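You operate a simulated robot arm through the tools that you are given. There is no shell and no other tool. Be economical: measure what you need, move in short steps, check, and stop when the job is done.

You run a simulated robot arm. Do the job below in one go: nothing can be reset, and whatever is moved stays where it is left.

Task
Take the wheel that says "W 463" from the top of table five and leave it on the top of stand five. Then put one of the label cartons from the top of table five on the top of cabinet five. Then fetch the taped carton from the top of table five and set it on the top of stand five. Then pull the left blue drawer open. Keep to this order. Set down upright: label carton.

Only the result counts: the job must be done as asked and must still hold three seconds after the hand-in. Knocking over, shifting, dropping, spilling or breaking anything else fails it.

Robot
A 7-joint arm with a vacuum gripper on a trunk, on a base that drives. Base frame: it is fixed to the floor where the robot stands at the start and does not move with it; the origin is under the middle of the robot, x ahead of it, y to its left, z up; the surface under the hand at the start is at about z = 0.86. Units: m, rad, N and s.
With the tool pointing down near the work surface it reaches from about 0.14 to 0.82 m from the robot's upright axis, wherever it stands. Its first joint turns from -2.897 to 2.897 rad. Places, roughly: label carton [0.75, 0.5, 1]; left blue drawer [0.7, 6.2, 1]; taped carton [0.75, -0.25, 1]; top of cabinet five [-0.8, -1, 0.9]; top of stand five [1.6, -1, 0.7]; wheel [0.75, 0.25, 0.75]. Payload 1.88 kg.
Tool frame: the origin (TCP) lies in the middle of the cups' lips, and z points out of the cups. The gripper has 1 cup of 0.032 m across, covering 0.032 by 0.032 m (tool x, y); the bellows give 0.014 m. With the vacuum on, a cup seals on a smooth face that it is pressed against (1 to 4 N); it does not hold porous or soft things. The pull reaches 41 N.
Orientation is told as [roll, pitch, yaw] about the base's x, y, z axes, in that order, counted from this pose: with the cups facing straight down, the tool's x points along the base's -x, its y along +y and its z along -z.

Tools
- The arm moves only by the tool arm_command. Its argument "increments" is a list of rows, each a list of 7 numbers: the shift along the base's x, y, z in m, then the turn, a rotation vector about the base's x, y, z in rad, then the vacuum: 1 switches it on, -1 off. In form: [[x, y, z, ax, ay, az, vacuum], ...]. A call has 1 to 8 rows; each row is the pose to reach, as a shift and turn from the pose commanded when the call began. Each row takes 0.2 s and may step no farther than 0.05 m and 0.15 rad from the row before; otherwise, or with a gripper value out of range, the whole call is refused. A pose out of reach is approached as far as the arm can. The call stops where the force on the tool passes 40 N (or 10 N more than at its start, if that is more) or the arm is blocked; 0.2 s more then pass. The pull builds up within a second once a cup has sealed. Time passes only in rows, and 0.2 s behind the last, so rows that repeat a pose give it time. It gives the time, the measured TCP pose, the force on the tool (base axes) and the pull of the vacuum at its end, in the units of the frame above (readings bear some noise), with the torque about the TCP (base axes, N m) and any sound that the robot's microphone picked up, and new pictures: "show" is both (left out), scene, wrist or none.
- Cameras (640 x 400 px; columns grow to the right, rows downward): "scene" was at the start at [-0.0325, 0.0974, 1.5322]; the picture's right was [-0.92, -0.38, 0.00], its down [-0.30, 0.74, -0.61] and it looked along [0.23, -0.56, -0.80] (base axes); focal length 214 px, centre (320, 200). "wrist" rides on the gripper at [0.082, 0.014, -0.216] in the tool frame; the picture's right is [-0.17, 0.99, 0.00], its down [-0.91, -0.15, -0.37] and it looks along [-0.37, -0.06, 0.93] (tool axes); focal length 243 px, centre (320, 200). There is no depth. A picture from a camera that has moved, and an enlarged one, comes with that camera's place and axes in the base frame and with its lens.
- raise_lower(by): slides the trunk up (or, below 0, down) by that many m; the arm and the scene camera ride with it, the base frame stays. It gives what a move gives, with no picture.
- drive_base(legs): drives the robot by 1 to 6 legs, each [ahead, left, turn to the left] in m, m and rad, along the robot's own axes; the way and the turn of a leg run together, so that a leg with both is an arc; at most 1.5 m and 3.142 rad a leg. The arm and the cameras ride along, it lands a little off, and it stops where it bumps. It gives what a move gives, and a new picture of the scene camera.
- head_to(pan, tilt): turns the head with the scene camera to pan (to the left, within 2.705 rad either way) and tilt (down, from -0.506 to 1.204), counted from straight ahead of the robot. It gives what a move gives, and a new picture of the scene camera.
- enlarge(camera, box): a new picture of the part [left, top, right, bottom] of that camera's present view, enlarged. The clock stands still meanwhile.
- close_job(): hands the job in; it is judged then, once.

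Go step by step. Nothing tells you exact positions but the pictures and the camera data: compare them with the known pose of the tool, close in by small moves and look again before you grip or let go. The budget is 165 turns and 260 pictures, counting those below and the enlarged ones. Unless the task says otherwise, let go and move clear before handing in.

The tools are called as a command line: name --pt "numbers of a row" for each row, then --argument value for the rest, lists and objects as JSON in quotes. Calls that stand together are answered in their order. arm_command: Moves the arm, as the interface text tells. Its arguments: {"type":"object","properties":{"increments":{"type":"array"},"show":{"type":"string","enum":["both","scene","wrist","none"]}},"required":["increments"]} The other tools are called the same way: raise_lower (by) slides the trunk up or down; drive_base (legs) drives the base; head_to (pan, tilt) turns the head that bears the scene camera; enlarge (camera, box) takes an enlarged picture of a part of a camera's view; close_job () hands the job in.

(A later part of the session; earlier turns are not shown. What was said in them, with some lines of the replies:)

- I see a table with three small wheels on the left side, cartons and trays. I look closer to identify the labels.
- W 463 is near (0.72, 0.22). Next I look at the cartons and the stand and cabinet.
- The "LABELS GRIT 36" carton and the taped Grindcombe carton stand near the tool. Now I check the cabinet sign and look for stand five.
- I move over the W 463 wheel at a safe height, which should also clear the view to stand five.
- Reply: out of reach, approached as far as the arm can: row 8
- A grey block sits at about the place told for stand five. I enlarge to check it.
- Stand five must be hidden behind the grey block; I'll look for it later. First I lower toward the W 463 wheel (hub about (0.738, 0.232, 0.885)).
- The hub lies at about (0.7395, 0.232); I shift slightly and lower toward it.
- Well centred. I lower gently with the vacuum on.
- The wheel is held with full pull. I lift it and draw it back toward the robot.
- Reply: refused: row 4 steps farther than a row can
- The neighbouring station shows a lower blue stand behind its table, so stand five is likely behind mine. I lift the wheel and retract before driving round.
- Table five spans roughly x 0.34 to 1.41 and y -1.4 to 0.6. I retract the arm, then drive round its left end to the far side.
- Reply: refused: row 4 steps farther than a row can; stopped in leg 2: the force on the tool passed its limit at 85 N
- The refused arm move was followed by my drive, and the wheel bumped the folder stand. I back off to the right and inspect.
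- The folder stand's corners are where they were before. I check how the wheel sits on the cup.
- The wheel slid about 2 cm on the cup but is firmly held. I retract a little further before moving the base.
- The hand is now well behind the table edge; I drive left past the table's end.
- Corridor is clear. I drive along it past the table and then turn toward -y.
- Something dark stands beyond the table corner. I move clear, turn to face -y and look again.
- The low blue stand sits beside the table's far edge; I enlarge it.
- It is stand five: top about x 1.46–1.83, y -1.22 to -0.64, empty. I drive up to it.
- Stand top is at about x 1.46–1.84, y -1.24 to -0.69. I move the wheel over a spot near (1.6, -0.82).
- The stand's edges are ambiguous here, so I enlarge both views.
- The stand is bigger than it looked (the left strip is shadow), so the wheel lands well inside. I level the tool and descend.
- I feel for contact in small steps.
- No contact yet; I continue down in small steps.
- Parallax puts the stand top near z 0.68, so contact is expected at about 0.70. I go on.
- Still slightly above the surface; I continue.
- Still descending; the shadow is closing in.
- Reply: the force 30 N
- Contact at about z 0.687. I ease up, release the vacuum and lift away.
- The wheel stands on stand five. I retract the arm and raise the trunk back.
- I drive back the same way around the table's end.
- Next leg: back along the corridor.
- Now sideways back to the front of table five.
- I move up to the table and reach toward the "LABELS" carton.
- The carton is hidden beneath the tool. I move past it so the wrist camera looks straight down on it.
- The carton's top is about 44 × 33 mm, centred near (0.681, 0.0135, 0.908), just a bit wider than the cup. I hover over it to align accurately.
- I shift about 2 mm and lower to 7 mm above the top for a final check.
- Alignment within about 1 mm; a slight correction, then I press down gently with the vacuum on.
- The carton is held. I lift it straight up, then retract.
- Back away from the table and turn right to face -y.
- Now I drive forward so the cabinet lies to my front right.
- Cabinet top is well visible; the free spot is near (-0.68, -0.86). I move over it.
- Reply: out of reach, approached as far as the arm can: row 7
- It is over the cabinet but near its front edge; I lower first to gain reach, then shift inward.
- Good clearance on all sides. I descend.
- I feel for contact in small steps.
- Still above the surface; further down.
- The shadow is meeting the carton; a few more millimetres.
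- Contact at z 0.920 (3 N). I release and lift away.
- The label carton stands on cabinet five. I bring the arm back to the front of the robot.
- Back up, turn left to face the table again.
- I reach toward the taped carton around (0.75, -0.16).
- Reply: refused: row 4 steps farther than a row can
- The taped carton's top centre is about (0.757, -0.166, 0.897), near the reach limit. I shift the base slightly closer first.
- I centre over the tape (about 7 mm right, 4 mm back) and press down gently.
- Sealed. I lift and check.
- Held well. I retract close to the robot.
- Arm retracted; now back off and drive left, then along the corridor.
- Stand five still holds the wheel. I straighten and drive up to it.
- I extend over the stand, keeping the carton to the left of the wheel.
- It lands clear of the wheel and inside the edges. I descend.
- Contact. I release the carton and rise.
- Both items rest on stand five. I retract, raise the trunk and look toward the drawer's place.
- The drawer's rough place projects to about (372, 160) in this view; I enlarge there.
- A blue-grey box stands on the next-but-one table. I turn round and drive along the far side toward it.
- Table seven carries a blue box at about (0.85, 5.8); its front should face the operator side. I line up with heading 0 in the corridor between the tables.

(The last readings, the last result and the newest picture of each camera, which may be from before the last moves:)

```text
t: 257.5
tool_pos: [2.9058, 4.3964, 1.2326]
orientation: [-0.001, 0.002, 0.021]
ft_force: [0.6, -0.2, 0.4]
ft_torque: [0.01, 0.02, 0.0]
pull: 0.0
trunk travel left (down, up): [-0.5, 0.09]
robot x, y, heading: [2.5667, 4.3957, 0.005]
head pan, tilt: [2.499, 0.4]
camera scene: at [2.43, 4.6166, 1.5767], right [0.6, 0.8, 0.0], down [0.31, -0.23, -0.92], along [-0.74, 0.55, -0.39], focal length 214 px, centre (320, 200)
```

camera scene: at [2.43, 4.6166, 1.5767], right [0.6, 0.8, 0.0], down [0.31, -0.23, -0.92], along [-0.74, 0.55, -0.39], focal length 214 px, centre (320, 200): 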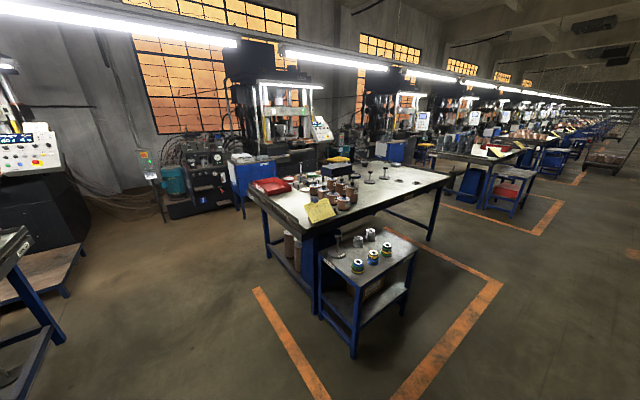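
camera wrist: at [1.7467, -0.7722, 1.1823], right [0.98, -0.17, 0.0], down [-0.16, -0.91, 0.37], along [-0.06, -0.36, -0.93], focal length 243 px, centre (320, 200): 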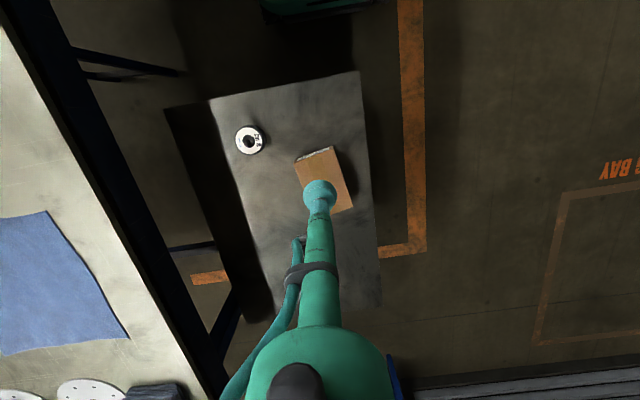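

The corridor is free. I drive backward through it to the operator side.

drive_base --legs '[[-1.4, 0.05, 0], [-1.28, 0.05, 0]]'

head_to --pan 1.0 --tilt 0.5

```text
t: 270.5
tool_pos: [0.2386, 4.526, 1.2326]
orientation: [0.0, 0.0, -0.006]
ft_force: [-1.4, 0.5, 0.5]
ft_torque: [-0.01, -0.01, 0.04]
pull: 0.1
trunk travel left (down, up): [-0.5, 0.09]
robot x, y, heading: [-0.101, 4.5328, -0.024]
head pan, tilt: [2.499, 0.4]
camera scene: at [-0.2319, 4.7586, 1.5767], right [0.62, 0.79, 0.0], down [0.31, -0.24, -0.92], along [-0.72, 0.57, -0.39], focal length 214 px, centre (320, 200)
```

scene: 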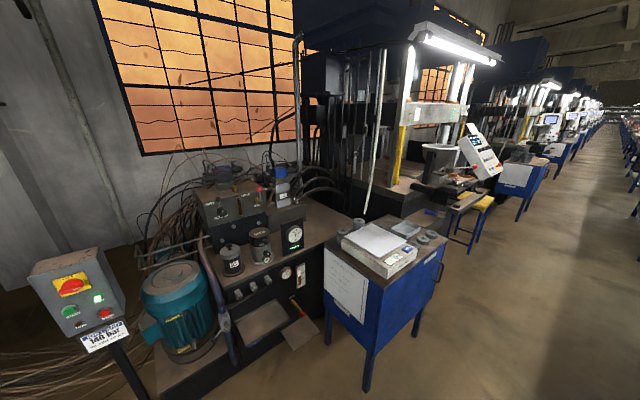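

```text
t: 272.1
tool_pos: [0.2395, 4.5245, 1.2318]
orientation: [0.0, 0.002, -0.006]
ft_force: [-0.1, -0.3, -0.8]
ft_torque: [0.01, 0.01, 0.01]
pull: 0.0
trunk travel left (down, up): [-0.5, 0.09]
robot x, y, heading: [-0.0991, 4.5342, -0.023]
head pan, tilt: [1.0, 0.499]
camera scene: at [-0.1082, 4.7769, 1.5676], right [0.83, -0.56, 0.0], down [-0.27, -0.4, -0.88], along [0.49, 0.73, -0.48], focal length 214 px, centre (320, 200)
```

scene: 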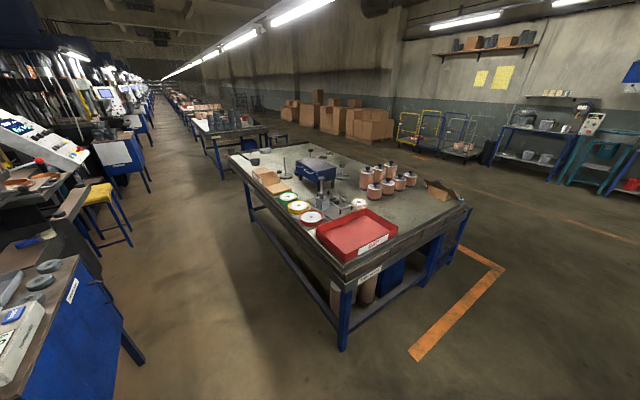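

enlarge --camera "scene" --box '[230, 130, 390, 250]'

```text
3.33 times, centred on (310, 190) of scene
camera zoom: at [-0.1082, 4.7769, 1.5676], right [0.83, -0.56, 0.0], down [-0.27, -0.4, -0.88], along [0.49, 0.73, -0.48], focal length 715 px, centre (353, 233)
```

zoom: 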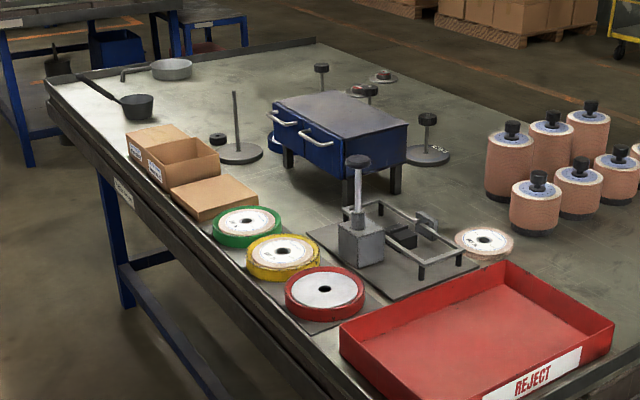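

The blue unit with two handled drawers faces me; the left drawer is at about (0.67, 6.2, 0.97). I slide left along the table to stand before it.

drive_base --legs '[[0, 0, 0.023], [0, 0.8, 0], [0, 0.82, 0]]'

head_to --pan 0.1 --tilt 0.7

```text
t: 280.8
tool_pos: [0.2343, 6.1614, 1.2324]
orientation: [0.0, 0.001, 0.026]
ft_force: [-0.5, 0.3, 0.7]
ft_torque: [0.01, -0.04, -0.03]
pull: 0.0
trunk travel left (down, up): [-0.5, 0.09]
robot x, y, heading: [-0.105, 6.1525, 0.013]
head pan, tilt: [1.0, 0.499]
camera scene: at [-0.1218, 6.4013, 1.5676], right [0.85, -0.53, 0.0], down [-0.25, -0.41, -0.88], along [0.47, 0.74, -0.48], focal length 214 px, centre (320, 200)
```

scene: 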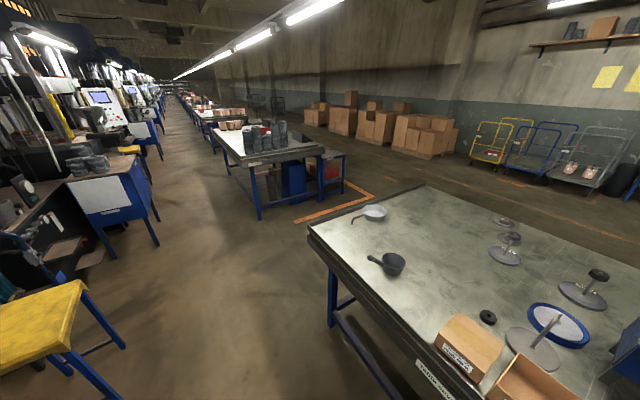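

```text
t: 282.0
tool_pos: [0.2328, 6.1618, 1.2317]
orientation: [-0.001, 0.002, 0.028]
ft_force: [-0.2, 0.1, 0.7]
ft_torque: [0.01, 0.0, 0.0]
pull: 0.0
trunk travel left (down, up): [-0.5, 0.09]
robot x, y, heading: [-0.1075, 6.157, 0.013]
head pan, tilt: [0.099, 0.7]
camera scene: at [-0.0857, 6.3337, 1.5499], right [0.11, -0.99, 0.0], down [-0.64, -0.07, -0.77], along [0.76, 0.09, -0.64], focal length 214 px, centre (320, 200)
```

scene: 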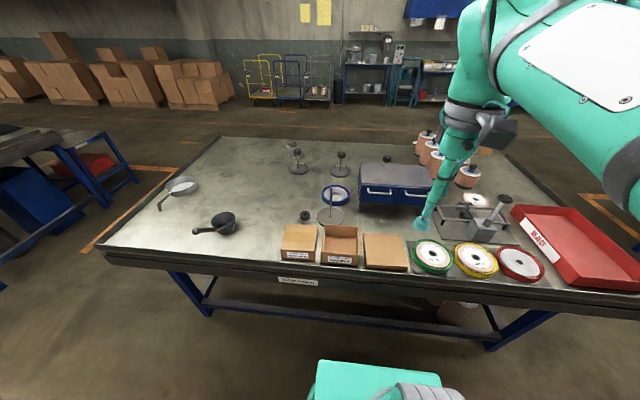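

enlarge --camera "scene" --box '[310, 140, 450, 240]'

enlarge --camera "wrist" --box '[200, 150, 480, 400]'

```text
4.00 times, centred on (380, 190) of scene
camera zoom: at [-0.0857, 6.3337, 1.5499], right [0.11, -0.99, 0.0], down [-0.64, -0.07, -0.77], along [0.76, 0.09, -0.64], focal length 858 px, centre (80, 240)
```

zoom: 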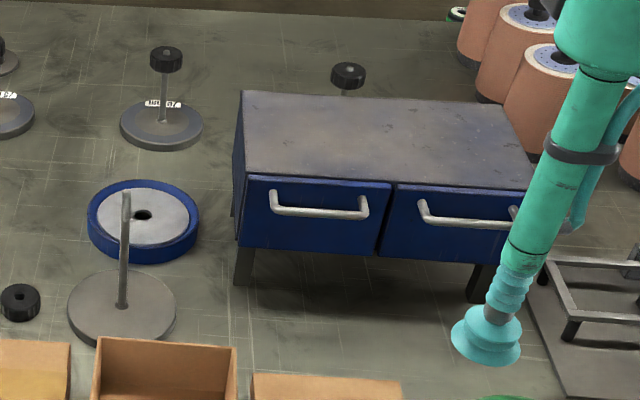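

```text
1.60 times, centred on (340, 275) of wrist
camera zoom: at [0.1516, 6.1739, 1.4477], right [0.14, 0.99, 0.0], down [0.92, -0.13, 0.37], along [0.37, -0.05, -0.93], focal length 388 px, centre (288, 80)
```

zoom: 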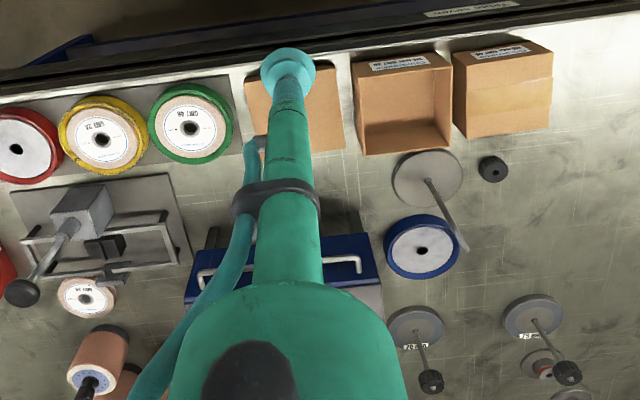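

The left drawer's front is about y 6.10–6.24, z 0.92–1.02 at x ≈ 0.665, with its handle near z 1.00; free face lies below the handle. A side-on stance suits a horizontal tool best, so I step left and turn right to face -y.

drive_base --legs '[[-0.02, 0.42, -0.013]]'

drive_base --legs '[[0, 0, -1.571]]'

head_to --pan 0.8 --tilt 0.6

```text
t: 284.6
tool_pos: [0.209, 6.5817, 1.2325]
orientation: [-0.001, 0.003, 0.023]
ft_force: [0.5, -0.9, 0.1]
ft_torque: [-0.01, -0.02, 0.0]
pull: 0.1
trunk travel left (down, up): [-0.5, 0.09]
robot x, y, heading: [-0.1286, 6.5801, 0.007]
head pan, tilt: [0.099, 0.7]
camera scene: at [-0.1105, 6.7542, 1.5499], right [0.11, -0.99, 0.0], down [-0.64, -0.07, -0.76], along [0.76, 0.08, -0.64], focal length 214 px, centre (320, 200)
```

scene: 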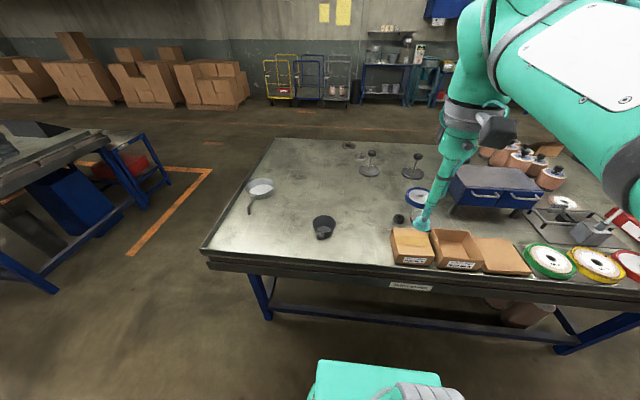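

```text
t: 288.8
tool_pos: [-0.1337, 6.239, 1.2321]
orientation: [0.0, 0.002, -1.556]
ft_force: [0.6, 0.1, -0.5]
ft_torque: [0.05, 0.0, -0.01]
pull: 0.0
trunk travel left (down, up): [-0.5, 0.09]
robot x, y, heading: [-0.1366, 6.5788, -1.573]
head pan, tilt: [0.099, 0.7]
camera scene: at [0.039, 6.5569, 1.5499], right [-1.0, -0.1, 0.0], down [-0.06, 0.64, -0.76], along [0.07, -0.76, -0.64], focal length 214 px, centre (320, 200)
```

scene: 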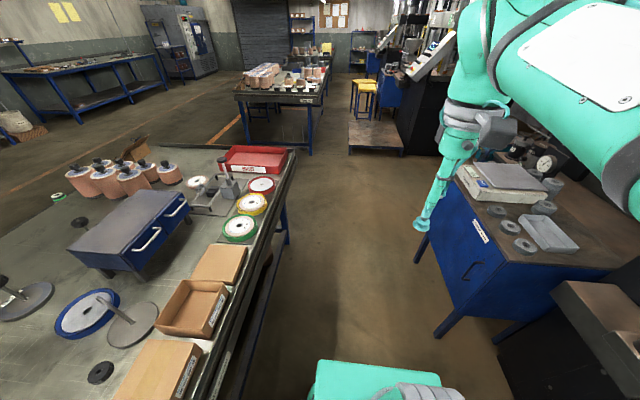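

```text
t: 289.9
tool_pos: [-0.1331, 6.2382, 1.2323]
orientation: [0.0, 0.002, -1.558]
ft_force: [-0.6, -0.1, -0.7]
ft_torque: [0.0, -0.02, -0.03]
pull: 0.0
trunk travel left (down, up): [-0.5, 0.09]
robot x, y, heading: [-0.1309, 6.5779, -1.571]
head pan, tilt: [0.799, 0.6]
camera scene: at [0.0939, 6.5797, 1.5585], right [-0.7, -0.72, 0.0], down [-0.4, 0.39, -0.82], along [0.59, -0.58, -0.57], focal length 214 px, centre (320, 200)
```

scene: 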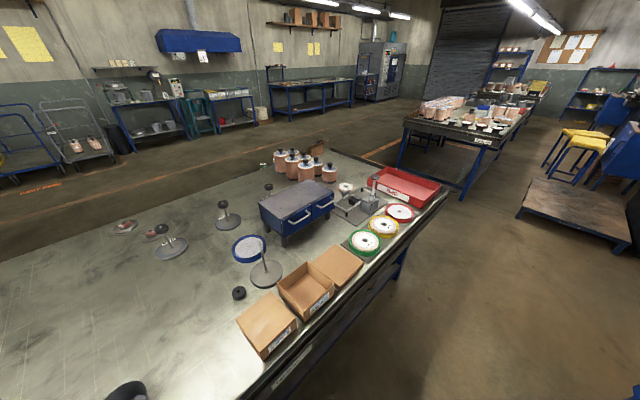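

I have a good view of the drawer unit from here; I enlarge to measure it.

enlarge --camera "scene" --box '[220, 170, 380, 290]'

```text
3.33 times, centred on (300, 230) of scene
camera zoom: at [0.0939, 6.5797, 1.5585], right [-0.7, -0.72, 0.0], down [-0.4, 0.39, -0.82], along [0.59, -0.58, -0.57], focal length 715 px, centre (387, 100)
```

zoom: 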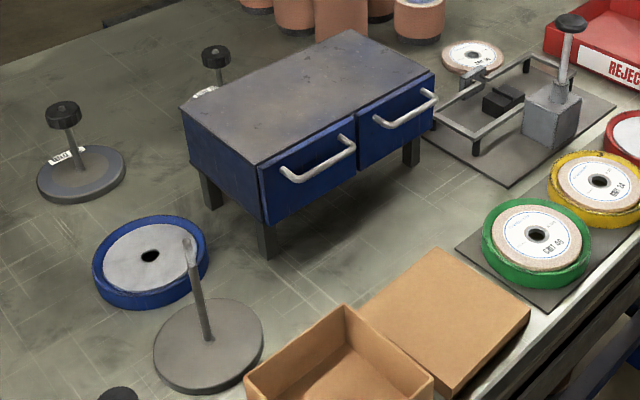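

I move the hand over the table's edge at height, then tip the tool toward +x.

arm_command --pt "0.048 -0.008 0 0 0 0 -1" --pt "0.096 -0.016 0 0 0 0 -1" --pt "0.144 -0.024 0 0 0 0 -1" --pt "0.192 -0.032 0 0 0 0 -1" --pt "0.24 -0.04 0 0 0 0 -1" --pt "0.288 -0.048 0 0 0 0 -1" --pt "0.336 -0.056 0 0 0 0 -1" --pt "0.38 -0.065 0 0 0 0 -1" --show "none"

arm_command --pt "0 0 0 0 -0.14 0 -1" --pt "0.0 0 0 0 -0.28 0 -1" --pt "0.0 0 0 0 -0.42 0 -1" --pt "0.0 0 0 0 -0.56 0 -1" --pt "0.02 0 0 0 -0.7 0 -1" --pt "0.04 0 0 0 -0.84 0 -1" --show "both"

```text
t: 291.7
tool_pos: [0.2462, 6.1729, 1.2314]
orientation: [-0.001, 0.006, -1.557]
ft_force: [0.7, -0.2, 0.1]
ft_torque: [0.01, 0.01, -0.02]
pull: 0.1
trunk travel left (down, up): [-0.5, 0.09]
robot x, y, heading: [-0.1352, 6.5788, -1.574]
head pan, tilt: [0.799, 0.6]
```

```text
t: 293.1
tool_pos: [0.2858, 6.1702, 1.231]
orientation: [0.841, -0.01, -1.56]
ft_force: [0.7, -0.3, -0.3]
ft_torque: [0.03, -0.02, -0.01]
pull: 0.1
trunk travel left (down, up): [-0.5, 0.09]
robot x, y, heading: [-0.134, 6.5811, -1.572]
head pan, tilt: [0.799, 0.6]
camera scene: at [0.094, 6.5796, 1.5585], right [-0.7, -0.72, 0.0], down [-0.4, 0.39, -0.83], along [0.59, -0.58, -0.57], focal length 214 px, centre (320, 200)
camera wrist: at [0.1337, 6.2542, 1.3838], right [0.66, -0.15, 0.74], down [-0.37, -0.92, 0.14], along [0.65, -0.37, -0.66], focal length 243 px, centre (320, 200)
```

scene: 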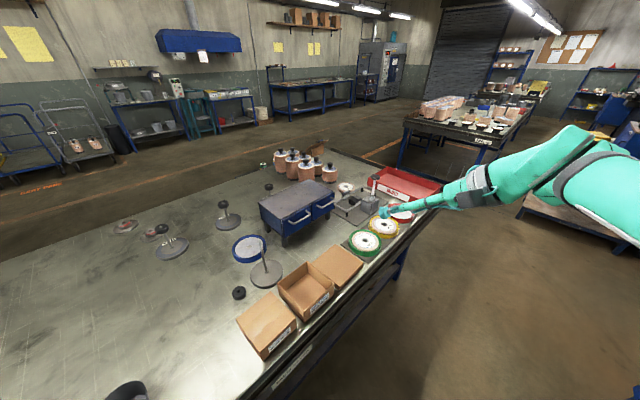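
wrist: 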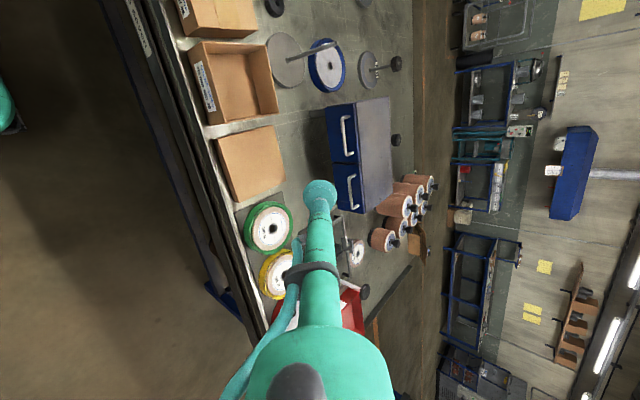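

The tipping works with the forearm staying clear. I finish it to horizontal.

arm_command --pt "0.02 0 0 0 -0.14 0 -1" --pt "0.04 0 0 0 -0.28 0 -1" --pt "0.06 0 0 0 -0.42 0 -1" --pt "0.08 0 0 0 -0.56 0 -1" --pt "0.1 0 0 0 -0.69 0 -1" --pt "0.1 0 0 0 -0.73 0 -1" --pt "0.1 0 0 0 -0.73 0 -1" --show "both"

```text
t: 294.7
tool_pos: [0.3859, 6.1728, 1.2327]
orientation: [1.571, -0.014, -1.569]
ft_force: [0.2, 0.5, -0.5]
ft_torque: [0.04, -0.04, -0.02]
pull: 0.1
trunk travel left (down, up): [-0.5, 0.09]
robot x, y, heading: [-0.13, 6.5792, -1.572]
head pan, tilt: [0.799, 0.6]
camera scene: at [0.0939, 6.5797, 1.5585], right [-0.7, -0.72, 0.0], down [-0.4, 0.39, -0.83], along [0.59, -0.58, -0.56], focal length 214 px, centre (320, 200)
camera wrist: at [0.1697, 6.2548, 1.2438], right [0.0, -0.15, 0.99], down [-0.37, -0.92, -0.14], along [0.93, -0.37, -0.06], focal length 243 px, centre (320, 200)
```

scene: 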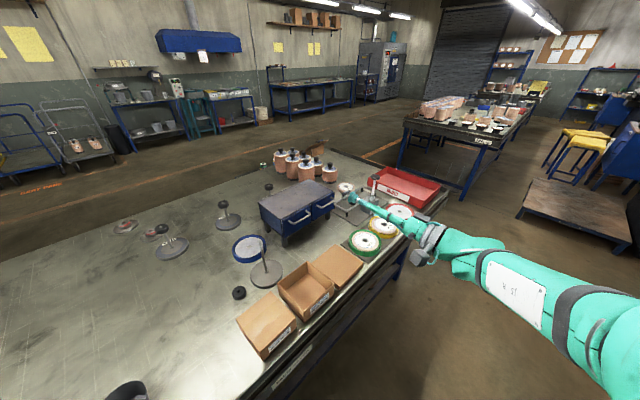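
wrist: 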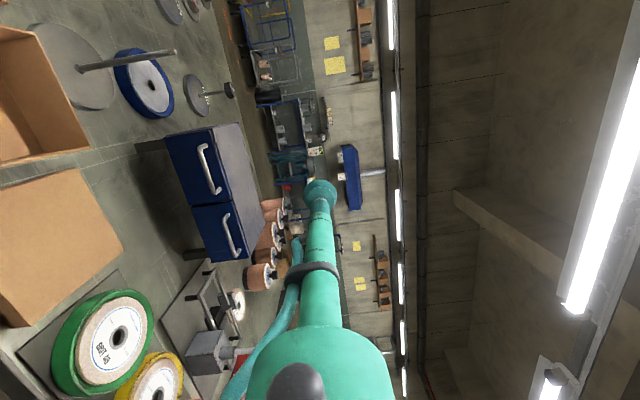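

Horizontal now. I roll the tool so that the wrist camera rises clear of the boxes.

arm_command --pt "0 0 0 0.14 0 0 -1" --pt "0 0 0 0.28 0 0 -1" --pt "0 0 0 0.42 0 0 -1" --pt "0 0 0 0.56 0 0 -1" --pt "0 0 0 0.7 0 0 -1" --pt "0 0 0 0.84 0 0 -1" --pt "0 0 0 0.98 0 0 -1" --pt "0 0 0 1.1 0 0 -1" --show "wrist"

```text
t: 296.5
tool_pos: [0.3853, 6.1741, 1.2327]
orientation: [1.575, 1.088, -1.564]
ft_force: [0.0, 0.7, -0.2]
ft_torque: [-0.01, 0.03, -0.01]
pull: 0.1
trunk travel left (down, up): [-0.5, 0.09]
robot x, y, heading: [-0.1316, 6.5764, -1.57]
head pan, tilt: [0.799, 0.6]
camera wrist: at [0.1695, 6.2004, 1.3104], right [0.0, -0.95, 0.31], down [-0.37, -0.29, -0.88], along [0.93, -0.11, -0.35], focal length 243 px, centre (320, 200)
```

wrist: 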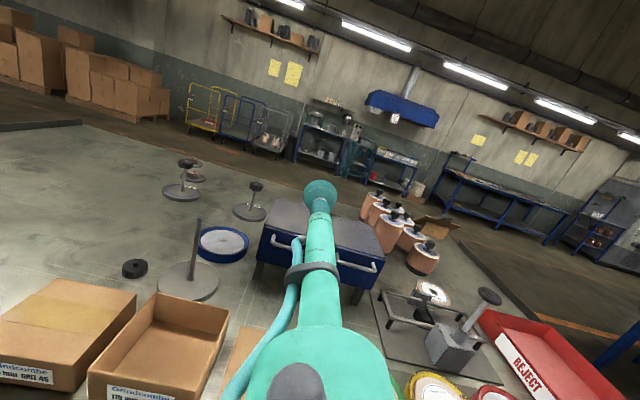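

The camera now looks from above. I lower the tool in front of the left drawer, tipping it very slightly down for clearance.

arm_command --pt "0 0 -0.045 0 0.03 0 -1" --pt "0 0 -0.09 0 0.06 0 -1" --pt "0 0 -0.135 0 0.09 0 -1" --pt "0 0 -0.18 0 0.1 0 -1" --pt "0 0 -0.225 0 0.1 0 -1" --pt "0 -0.002 -0.25 0 0.1 0 -1" --pt "0 -0.004 -0.265 0 0.1 0 -1" --show "both"

```text
t: 298.1
tool_pos: [0.387, 6.1718, 0.966]
orientation: [1.362, 1.077, -1.752]
ft_force: [0.9, 0.0, 1.3]
ft_torque: [0.01, -0.01, -0.03]
pull: 0.0
trunk travel left (down, up): [-0.5, 0.09]
robot x, y, heading: [-0.1357, 6.5824, -1.574]
head pan, tilt: [0.799, 0.6]
camera scene: at [0.0939, 6.5798, 1.5585], right [-0.7, -0.72, 0.0], down [-0.4, 0.39, -0.83], along [0.59, -0.58, -0.56], focal length 214 px, centre (320, 200)
camera wrist: at [0.1802, 6.1976, 1.0649], right [0.03, -0.95, 0.31], down [-0.46, -0.29, -0.84], along [0.89, -0.12, -0.44], focal length 243 px, centre (320, 200)
```

scene: 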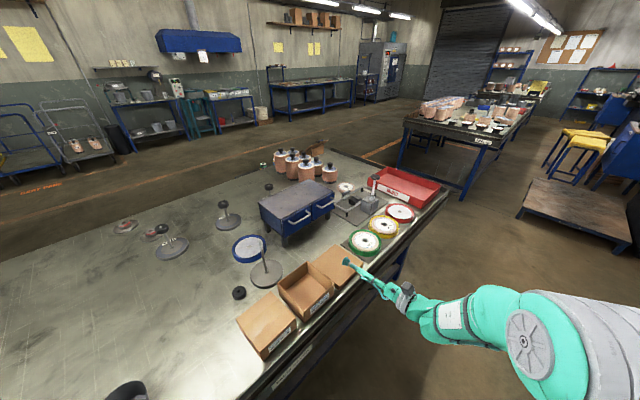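
wrist: 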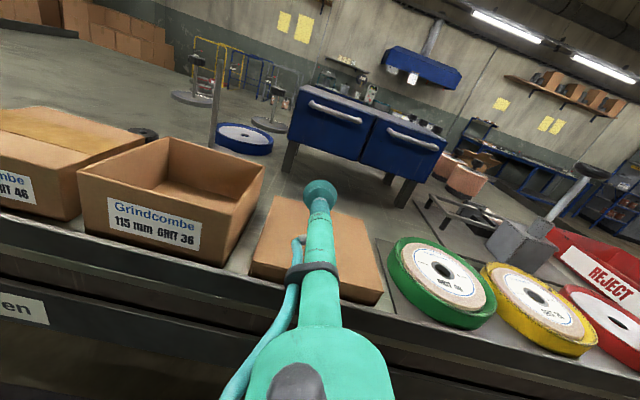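

Clear so far. I advance toward the drawer front in stages, with slightly more downward tip for wrist clearance over the flat box.

arm_command --pt "0.03 0 0.004 0 0.03 0 -1" --pt "0.07 0 0.006 0 0.06 0 -1" --pt "0.11 0 0.006 0 0.06 0 -1" --pt "0.15 0 0.004 0 0.06 0 -1" --pt "0.18 0 0.002 0 0.06 0 -1" --pt "0.2 0 0 0 0.06 0 -1" --pt "0.2 0 0 0 0.06 0 -1" --show "both"

enlarge --camera "wrist" --box '[240, 90, 440, 215]'

enlarge --camera "scene" --box '[240, 160, 480, 340]'

```text
t: 299.7
tool_pos: [0.5879, 6.171, 0.968]
orientation: [1.24, 1.063, -1.861]
ft_force: [0.2, 0.9, 0.4]
ft_torque: [0.02, -0.01, -0.03]
pull: 0.0
trunk travel left (down, up): [-0.5, 0.09]
robot x, y, heading: [-0.1318, 6.5771, -1.569]
head pan, tilt: [0.799, 0.6]
camera scene: at [0.0942, 6.5797, 1.5585], right [-0.7, -0.72, 0.0], down [-0.4, 0.39, -0.82], along [0.59, -0.58, -0.57], focal length 214 px, centre (320, 200)
camera wrist: at [0.3865, 6.1952, 1.0792], right [0.05, -0.95, 0.31], down [-0.51, -0.29, -0.81], along [0.86, -0.12, -0.5], focal length 243 px, centre (320, 200)
```

scene: 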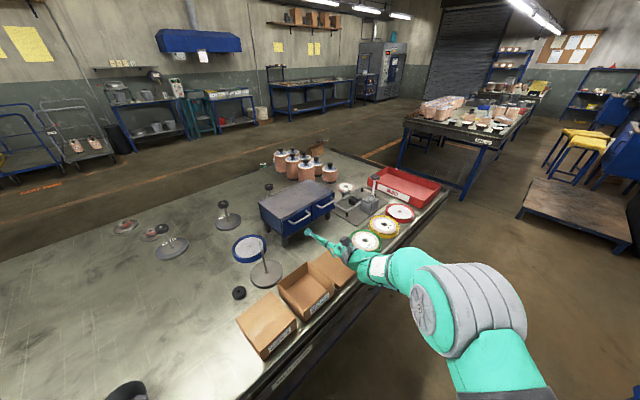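
wrist: 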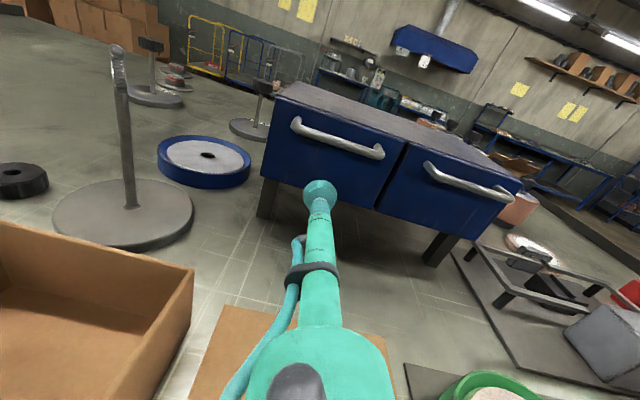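

```text
3.20 times, centred on (340, 152) of wrist
camera zoom: at [0.3865, 6.1952, 1.0792], right [0.05, -0.95, 0.31], down [-0.51, -0.29, -0.81], along [0.86, -0.12, -0.5], focal length 776 px, centre (256, 352)
```

zoom: 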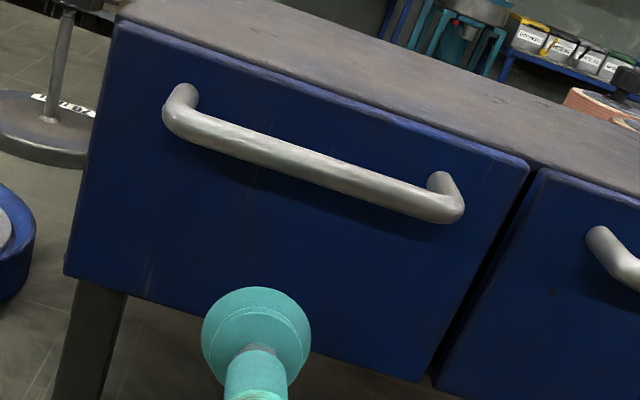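

```text
2.22 times, centred on (360, 250) of scene
camera zoom: at [0.0942, 6.5797, 1.5585], right [-0.7, -0.72, 0.0], down [-0.4, 0.39, -0.82], along [0.59, -0.58, -0.57], focal length 477 px, centre (231, 89)
```

zoom: 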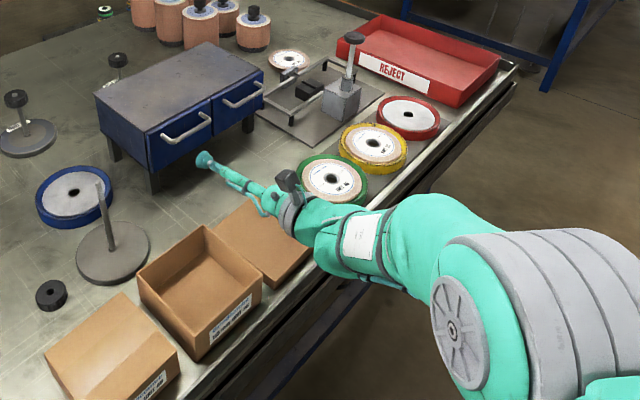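

The lip will meet the face at z ≈ 0.96, between the handle and the lower edge. I advance to contact with the vacuum on.

arm_command --pt "0.03 -0.003 -0.003 0 0 0 1" --pt "0.055 -0.004 -0.006 0 0 0 1" --pt "0.065 -0.004 -0.007 0 0 0 1" --pt "0.07 -0.004 -0.007 0 0 0 1" --pt "0.07 -0.004 -0.007 0 0 0 1" --show "none"

enlarge --camera "wrist" --box '[240, 90, 440, 215]'

```text
t: 300.9
tool_pos: [0.6534, 6.167, 0.9565]
orientation: [1.229, 1.061, -1.871]
ft_force: [-31.4, 5.6, -11.4]
ft_torque: [0.27, -0.62, -0.09]
pull: 40.5
trunk travel left (down, up): [-0.5, 0.09]
robot x, y, heading: [-0.1316, 6.5783, -1.576]
head pan, tilt: [0.799, 0.6]
```

```text
3.20 times, centred on (340, 152) of wrist
camera zoom: at [0.4536, 6.1923, 1.0692], right [0.05, -0.95, 0.31], down [-0.51, -0.29, -0.81], along [0.86, -0.12, -0.5], focal length 776 px, centre (256, 352)
```

zoom: 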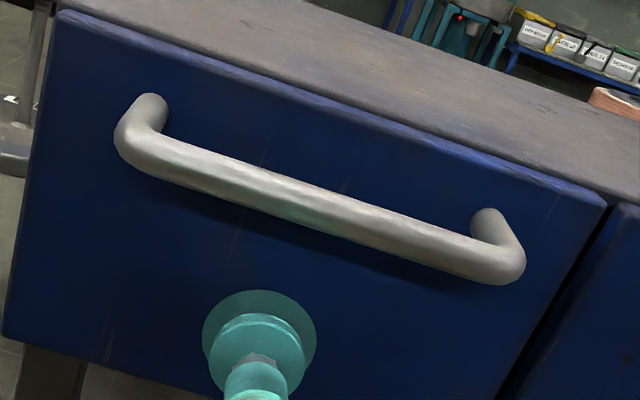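

Sealed on the drawer face. I pull straight back slowly.

arm_command --pt "-0.01 0 0 0 0 0 1" --pt "-0.02 0 0 0 0 0 1" --pt "-0.03 0 0 0 0 0 1" --pt "-0.04 0 0 0 0 0 1" --pt "-0.05 0 0 0 0 0 1" --show "both"

```text
t: 302.1
tool_pos: [0.6085, 6.1673, 0.9585]
orientation: [1.238, 1.063, -1.863]
ft_force: [-2.3, -1.0, -17.4]
ft_torque: [0.01, -0.38, -0.04]
pull: 40.7
trunk travel left (down, up): [-0.5, 0.09]
robot x, y, heading: [-0.131, 6.5802, -1.571]
head pan, tilt: [0.799, 0.6]
camera scene: at [0.0951, 6.5788, 1.5583], right [-0.7, -0.72, 0.0], down [-0.41, 0.4, -0.82], along [0.59, -0.58, -0.57], focal length 214 px, centre (320, 200)
camera wrist: at [0.4071, 6.1923, 1.0705], right [0.05, -0.95, 0.31], down [-0.51, -0.29, -0.81], along [0.86, -0.12, -0.5], focal length 243 px, centre (320, 200)
```

scene: 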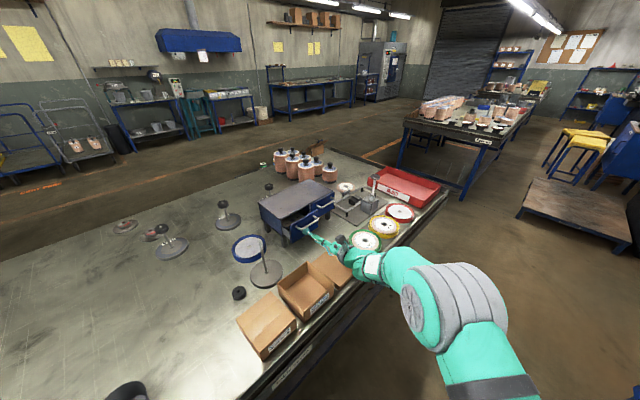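
wrist: 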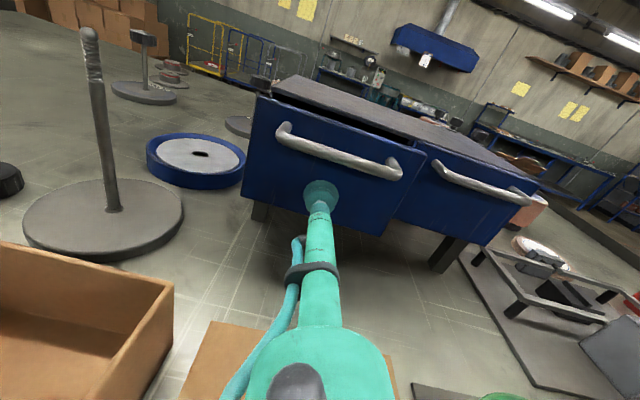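

The drawer is sliding out. I keep pulling, easing slightly downward to unload the vertical force.

arm_command --pt "-0.01 0 -0.002 0 0 0 1" --pt "-0.02 0 -0.003 0 0 0 1" --pt "-0.03 0 -0.003 0 0 0 1" --pt "-0.04 0 -0.003 0 0 0 1" --pt "-0.05 0 -0.003 0 0 0 1" --pt "-0.06 0 -0.003 0 0 0 1" --pt "-0.07 0 -0.003 0 0 0 1" --show "both"

```text
t: 303.7
tool_pos: [0.5363, 6.1656, 0.9587]
orientation: [1.25, 1.063, -1.857]
ft_force: [-0.8, 7.5, 3.7]
ft_torque: [-0.09, -0.11, -0.1]
pull: 41.0
trunk travel left (down, up): [-0.5, 0.09]
robot x, y, heading: [-0.1312, 6.5803, -1.572]
head pan, tilt: [0.799, 0.6]
camera scene: at [0.0935, 6.5805, 1.5587], right [-0.7, -0.72, 0.0], down [-0.4, 0.39, -0.83], along [0.59, -0.58, -0.56], focal length 214 px, centre (320, 200)
camera wrist: at [0.336, 6.1925, 1.0698], right [0.05, -0.95, 0.31], down [-0.51, -0.29, -0.81], along [0.86, -0.12, -0.49], focal length 243 px, centre (320, 200)
```

scene: 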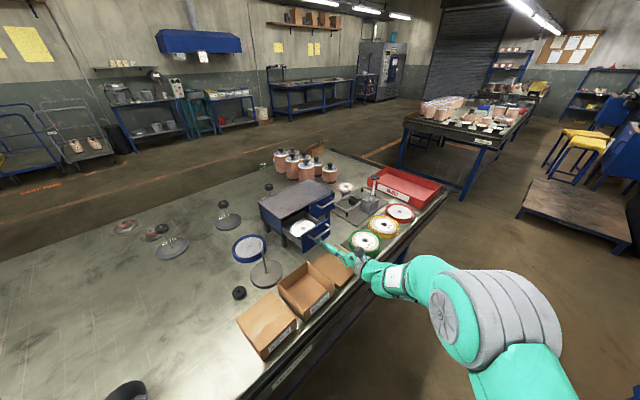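
wrist: 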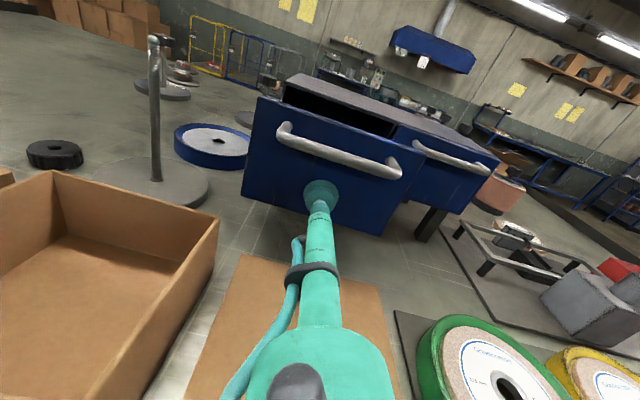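

It is open about 12 cm. I check the room left in front and how far it can go.

enlarge --camera "scene" --box '[240, 170, 400, 290]'

enlarge --camera "wrist" --box '[0, 60, 320, 300]'

```text
3.33 times, centred on (320, 230) of scene
camera zoom: at [0.0935, 6.5805, 1.5587], right [-0.7, -0.72, 0.0], down [-0.4, 0.39, -0.83], along [0.59, -0.58, -0.56], focal length 715 px, centre (320, 100)
```

zoom: 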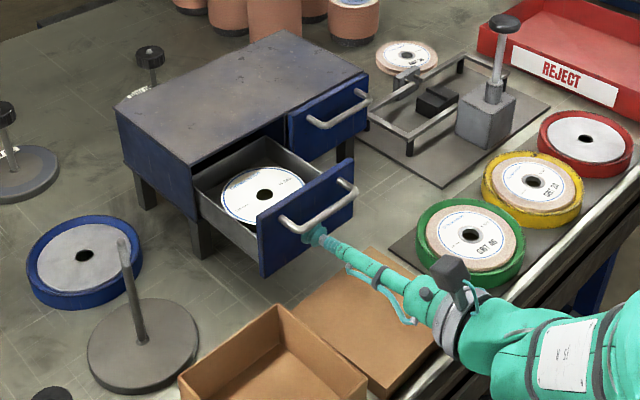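

```text
1.67 times, centred on (160, 180) of wrist
camera zoom: at [0.336, 6.1925, 1.0698], right [0.05, -0.95, 0.31], down [-0.51, -0.29, -0.81], along [0.86, -0.12, -0.49], focal length 404 px, centre (587, 233)
```

zoom: 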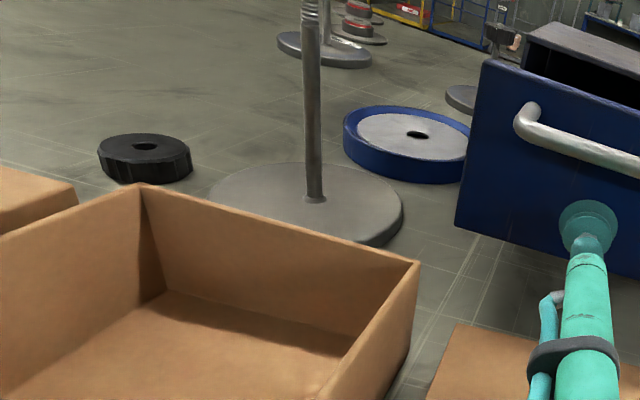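

The unit is only about 17 cm deep, so the drawer is mostly out; I pull 1.5 cm more, staying clear of the open box.

arm_command --pt "-0.005 0 0 0 0 0 1" --pt "-0.01 0 0 0 0 0 1" --pt "-0.015 0 0 0 0 0 1" --pt "-0.015 0 0 0 0 0 1" --show "none"

enlarge --camera "scene" --box '[240, 170, 400, 290]'

```text
t: 304.7
tool_pos: [0.5198, 6.1666, 0.9587]
orientation: [1.243, 1.062, -1.858]
ft_force: [-0.1, 6.5, 5.2]
ft_torque: [-0.35, -0.16, -0.1]
pull: 40.7
trunk travel left (down, up): [-0.5, 0.09]
robot x, y, heading: [-0.1329, 6.5805, -1.572]
head pan, tilt: [0.799, 0.6]
```

```text
3.33 times, centred on (320, 230) of scene
camera zoom: at [0.0933, 6.5806, 1.5586], right [-0.7, -0.72, 0.0], down [-0.4, 0.39, -0.83], along [0.59, -0.58, -0.56], focal length 715 px, centre (320, 100)
```

zoom: 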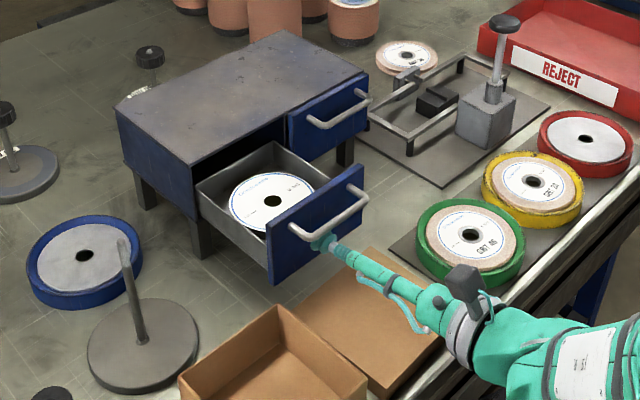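

The drawer is wide open. I release the vacuum and withdraw straight back, then up.

arm_command --pt "0 0 0 0 0 0 -1" --pt "0 0 0 0 0 0 -1" --pt "0 0 0 0 0 0 -1" --pt "-0.005 0 0 0 0 0 -1" --pt "-0.02 0 0 0 0 0 -1" --pt "-0.05 0 0 0 0 0 -1" --pt "-0.09 0 0.005 0 0 0 -1" --pt "-0.12 0 0.03 0 0 0 -1" --show "none"

arm_command --pt "-0.01 0 0.04 0 0 0 -1" --pt "-0.02 0 0.08 0 0 0 -1" --pt "-0.03 0 0.12 0 0 0 -1" --pt "-0.04 0 0.16 0 0 0 -1" --show "both"

enlarge --camera "scene" --box '[220, 160, 440, 320]'

```text
t: 306.5
tool_pos: [0.4037, 6.1678, 0.9873]
orientation: [1.239, 1.061, -1.861]
ft_force: [0.6, 0.3, -0.6]
ft_torque: [-0.01, -0.04, 0.02]
pull: 0.1
trunk travel left (down, up): [-0.5, 0.09]
robot x, y, heading: [-0.1279, 6.5796, -1.575]
head pan, tilt: [0.799, 0.6]
```

```text
t: 307.5
tool_pos: [0.3599, 6.1661, 1.147]
orientation: [1.24, 1.062, -1.863]
ft_force: [-0.5, 0.8, 0.0]
ft_torque: [0.0, -0.03, 0.0]
pull: 0.2
trunk travel left (down, up): [-0.5, 0.09]
robot x, y, heading: [-0.1393, 6.5766, -1.573]
head pan, tilt: [0.799, 0.6]
camera scene: at [0.094, 6.5797, 1.5584], right [-0.7, -0.72, 0.0], down [-0.4, 0.39, -0.82], along [0.59, -0.58, -0.57], focal length 214 px, centre (320, 200)
camera wrist: at [0.1592, 6.192, 1.2576], right [0.05, -0.95, 0.31], down [-0.51, -0.29, -0.81], along [0.86, -0.12, -0.5], focal length 243 px, centre (320, 200)
```

scene: 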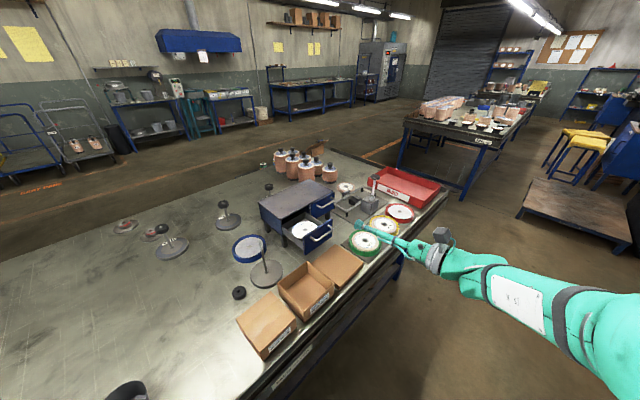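
wrist: 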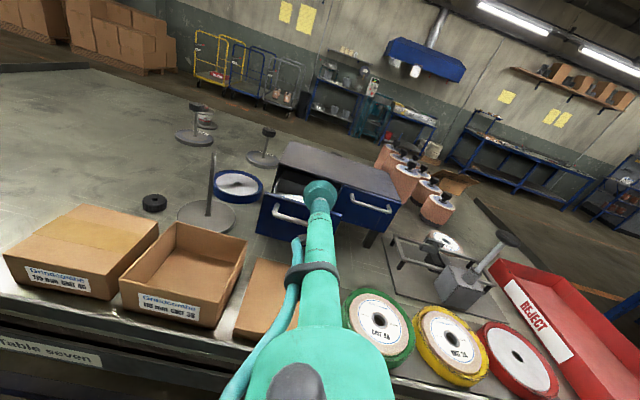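

```text
2.50 times, centred on (330, 240) of scene
camera zoom: at [0.094, 6.5797, 1.5584], right [-0.7, -0.72, 0.0], down [-0.4, 0.39, -0.82], along [0.59, -0.58, -0.57], focal length 536 px, centre (295, 100)
```

zoom: 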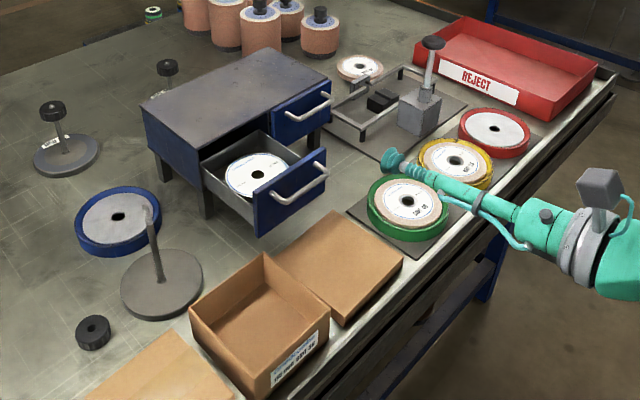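

The drawer stays open, everything is released, and the arm is clear, so I hand in.

close_job

```text
The job is handed in.
```

I did all four steps in order and handed the job in, but the held wheel struck the folder stand on table five once along the way.

- **Wheel:** W 463 is on top of stand five.
- **Label carton:** the "LABELS GRIT 36" carton is upright on top of cabinet five.
- **Taped carton:** it is on top of stand five, beside the wheel.
- **Drawer:** the left blue drawer, on table seven, is open about 13 cm. I stopped there to stay clear of an open box in front of it.

**The bump:** I drove the base before noticing that the move to retract the arm had been refused. The contact stopped the drive at 85 N. The stand's corners measured the same before and after, to about 1 cm, so I believe it did not shift. The wheel slid about 2 cm on the suction cup but stayed held.
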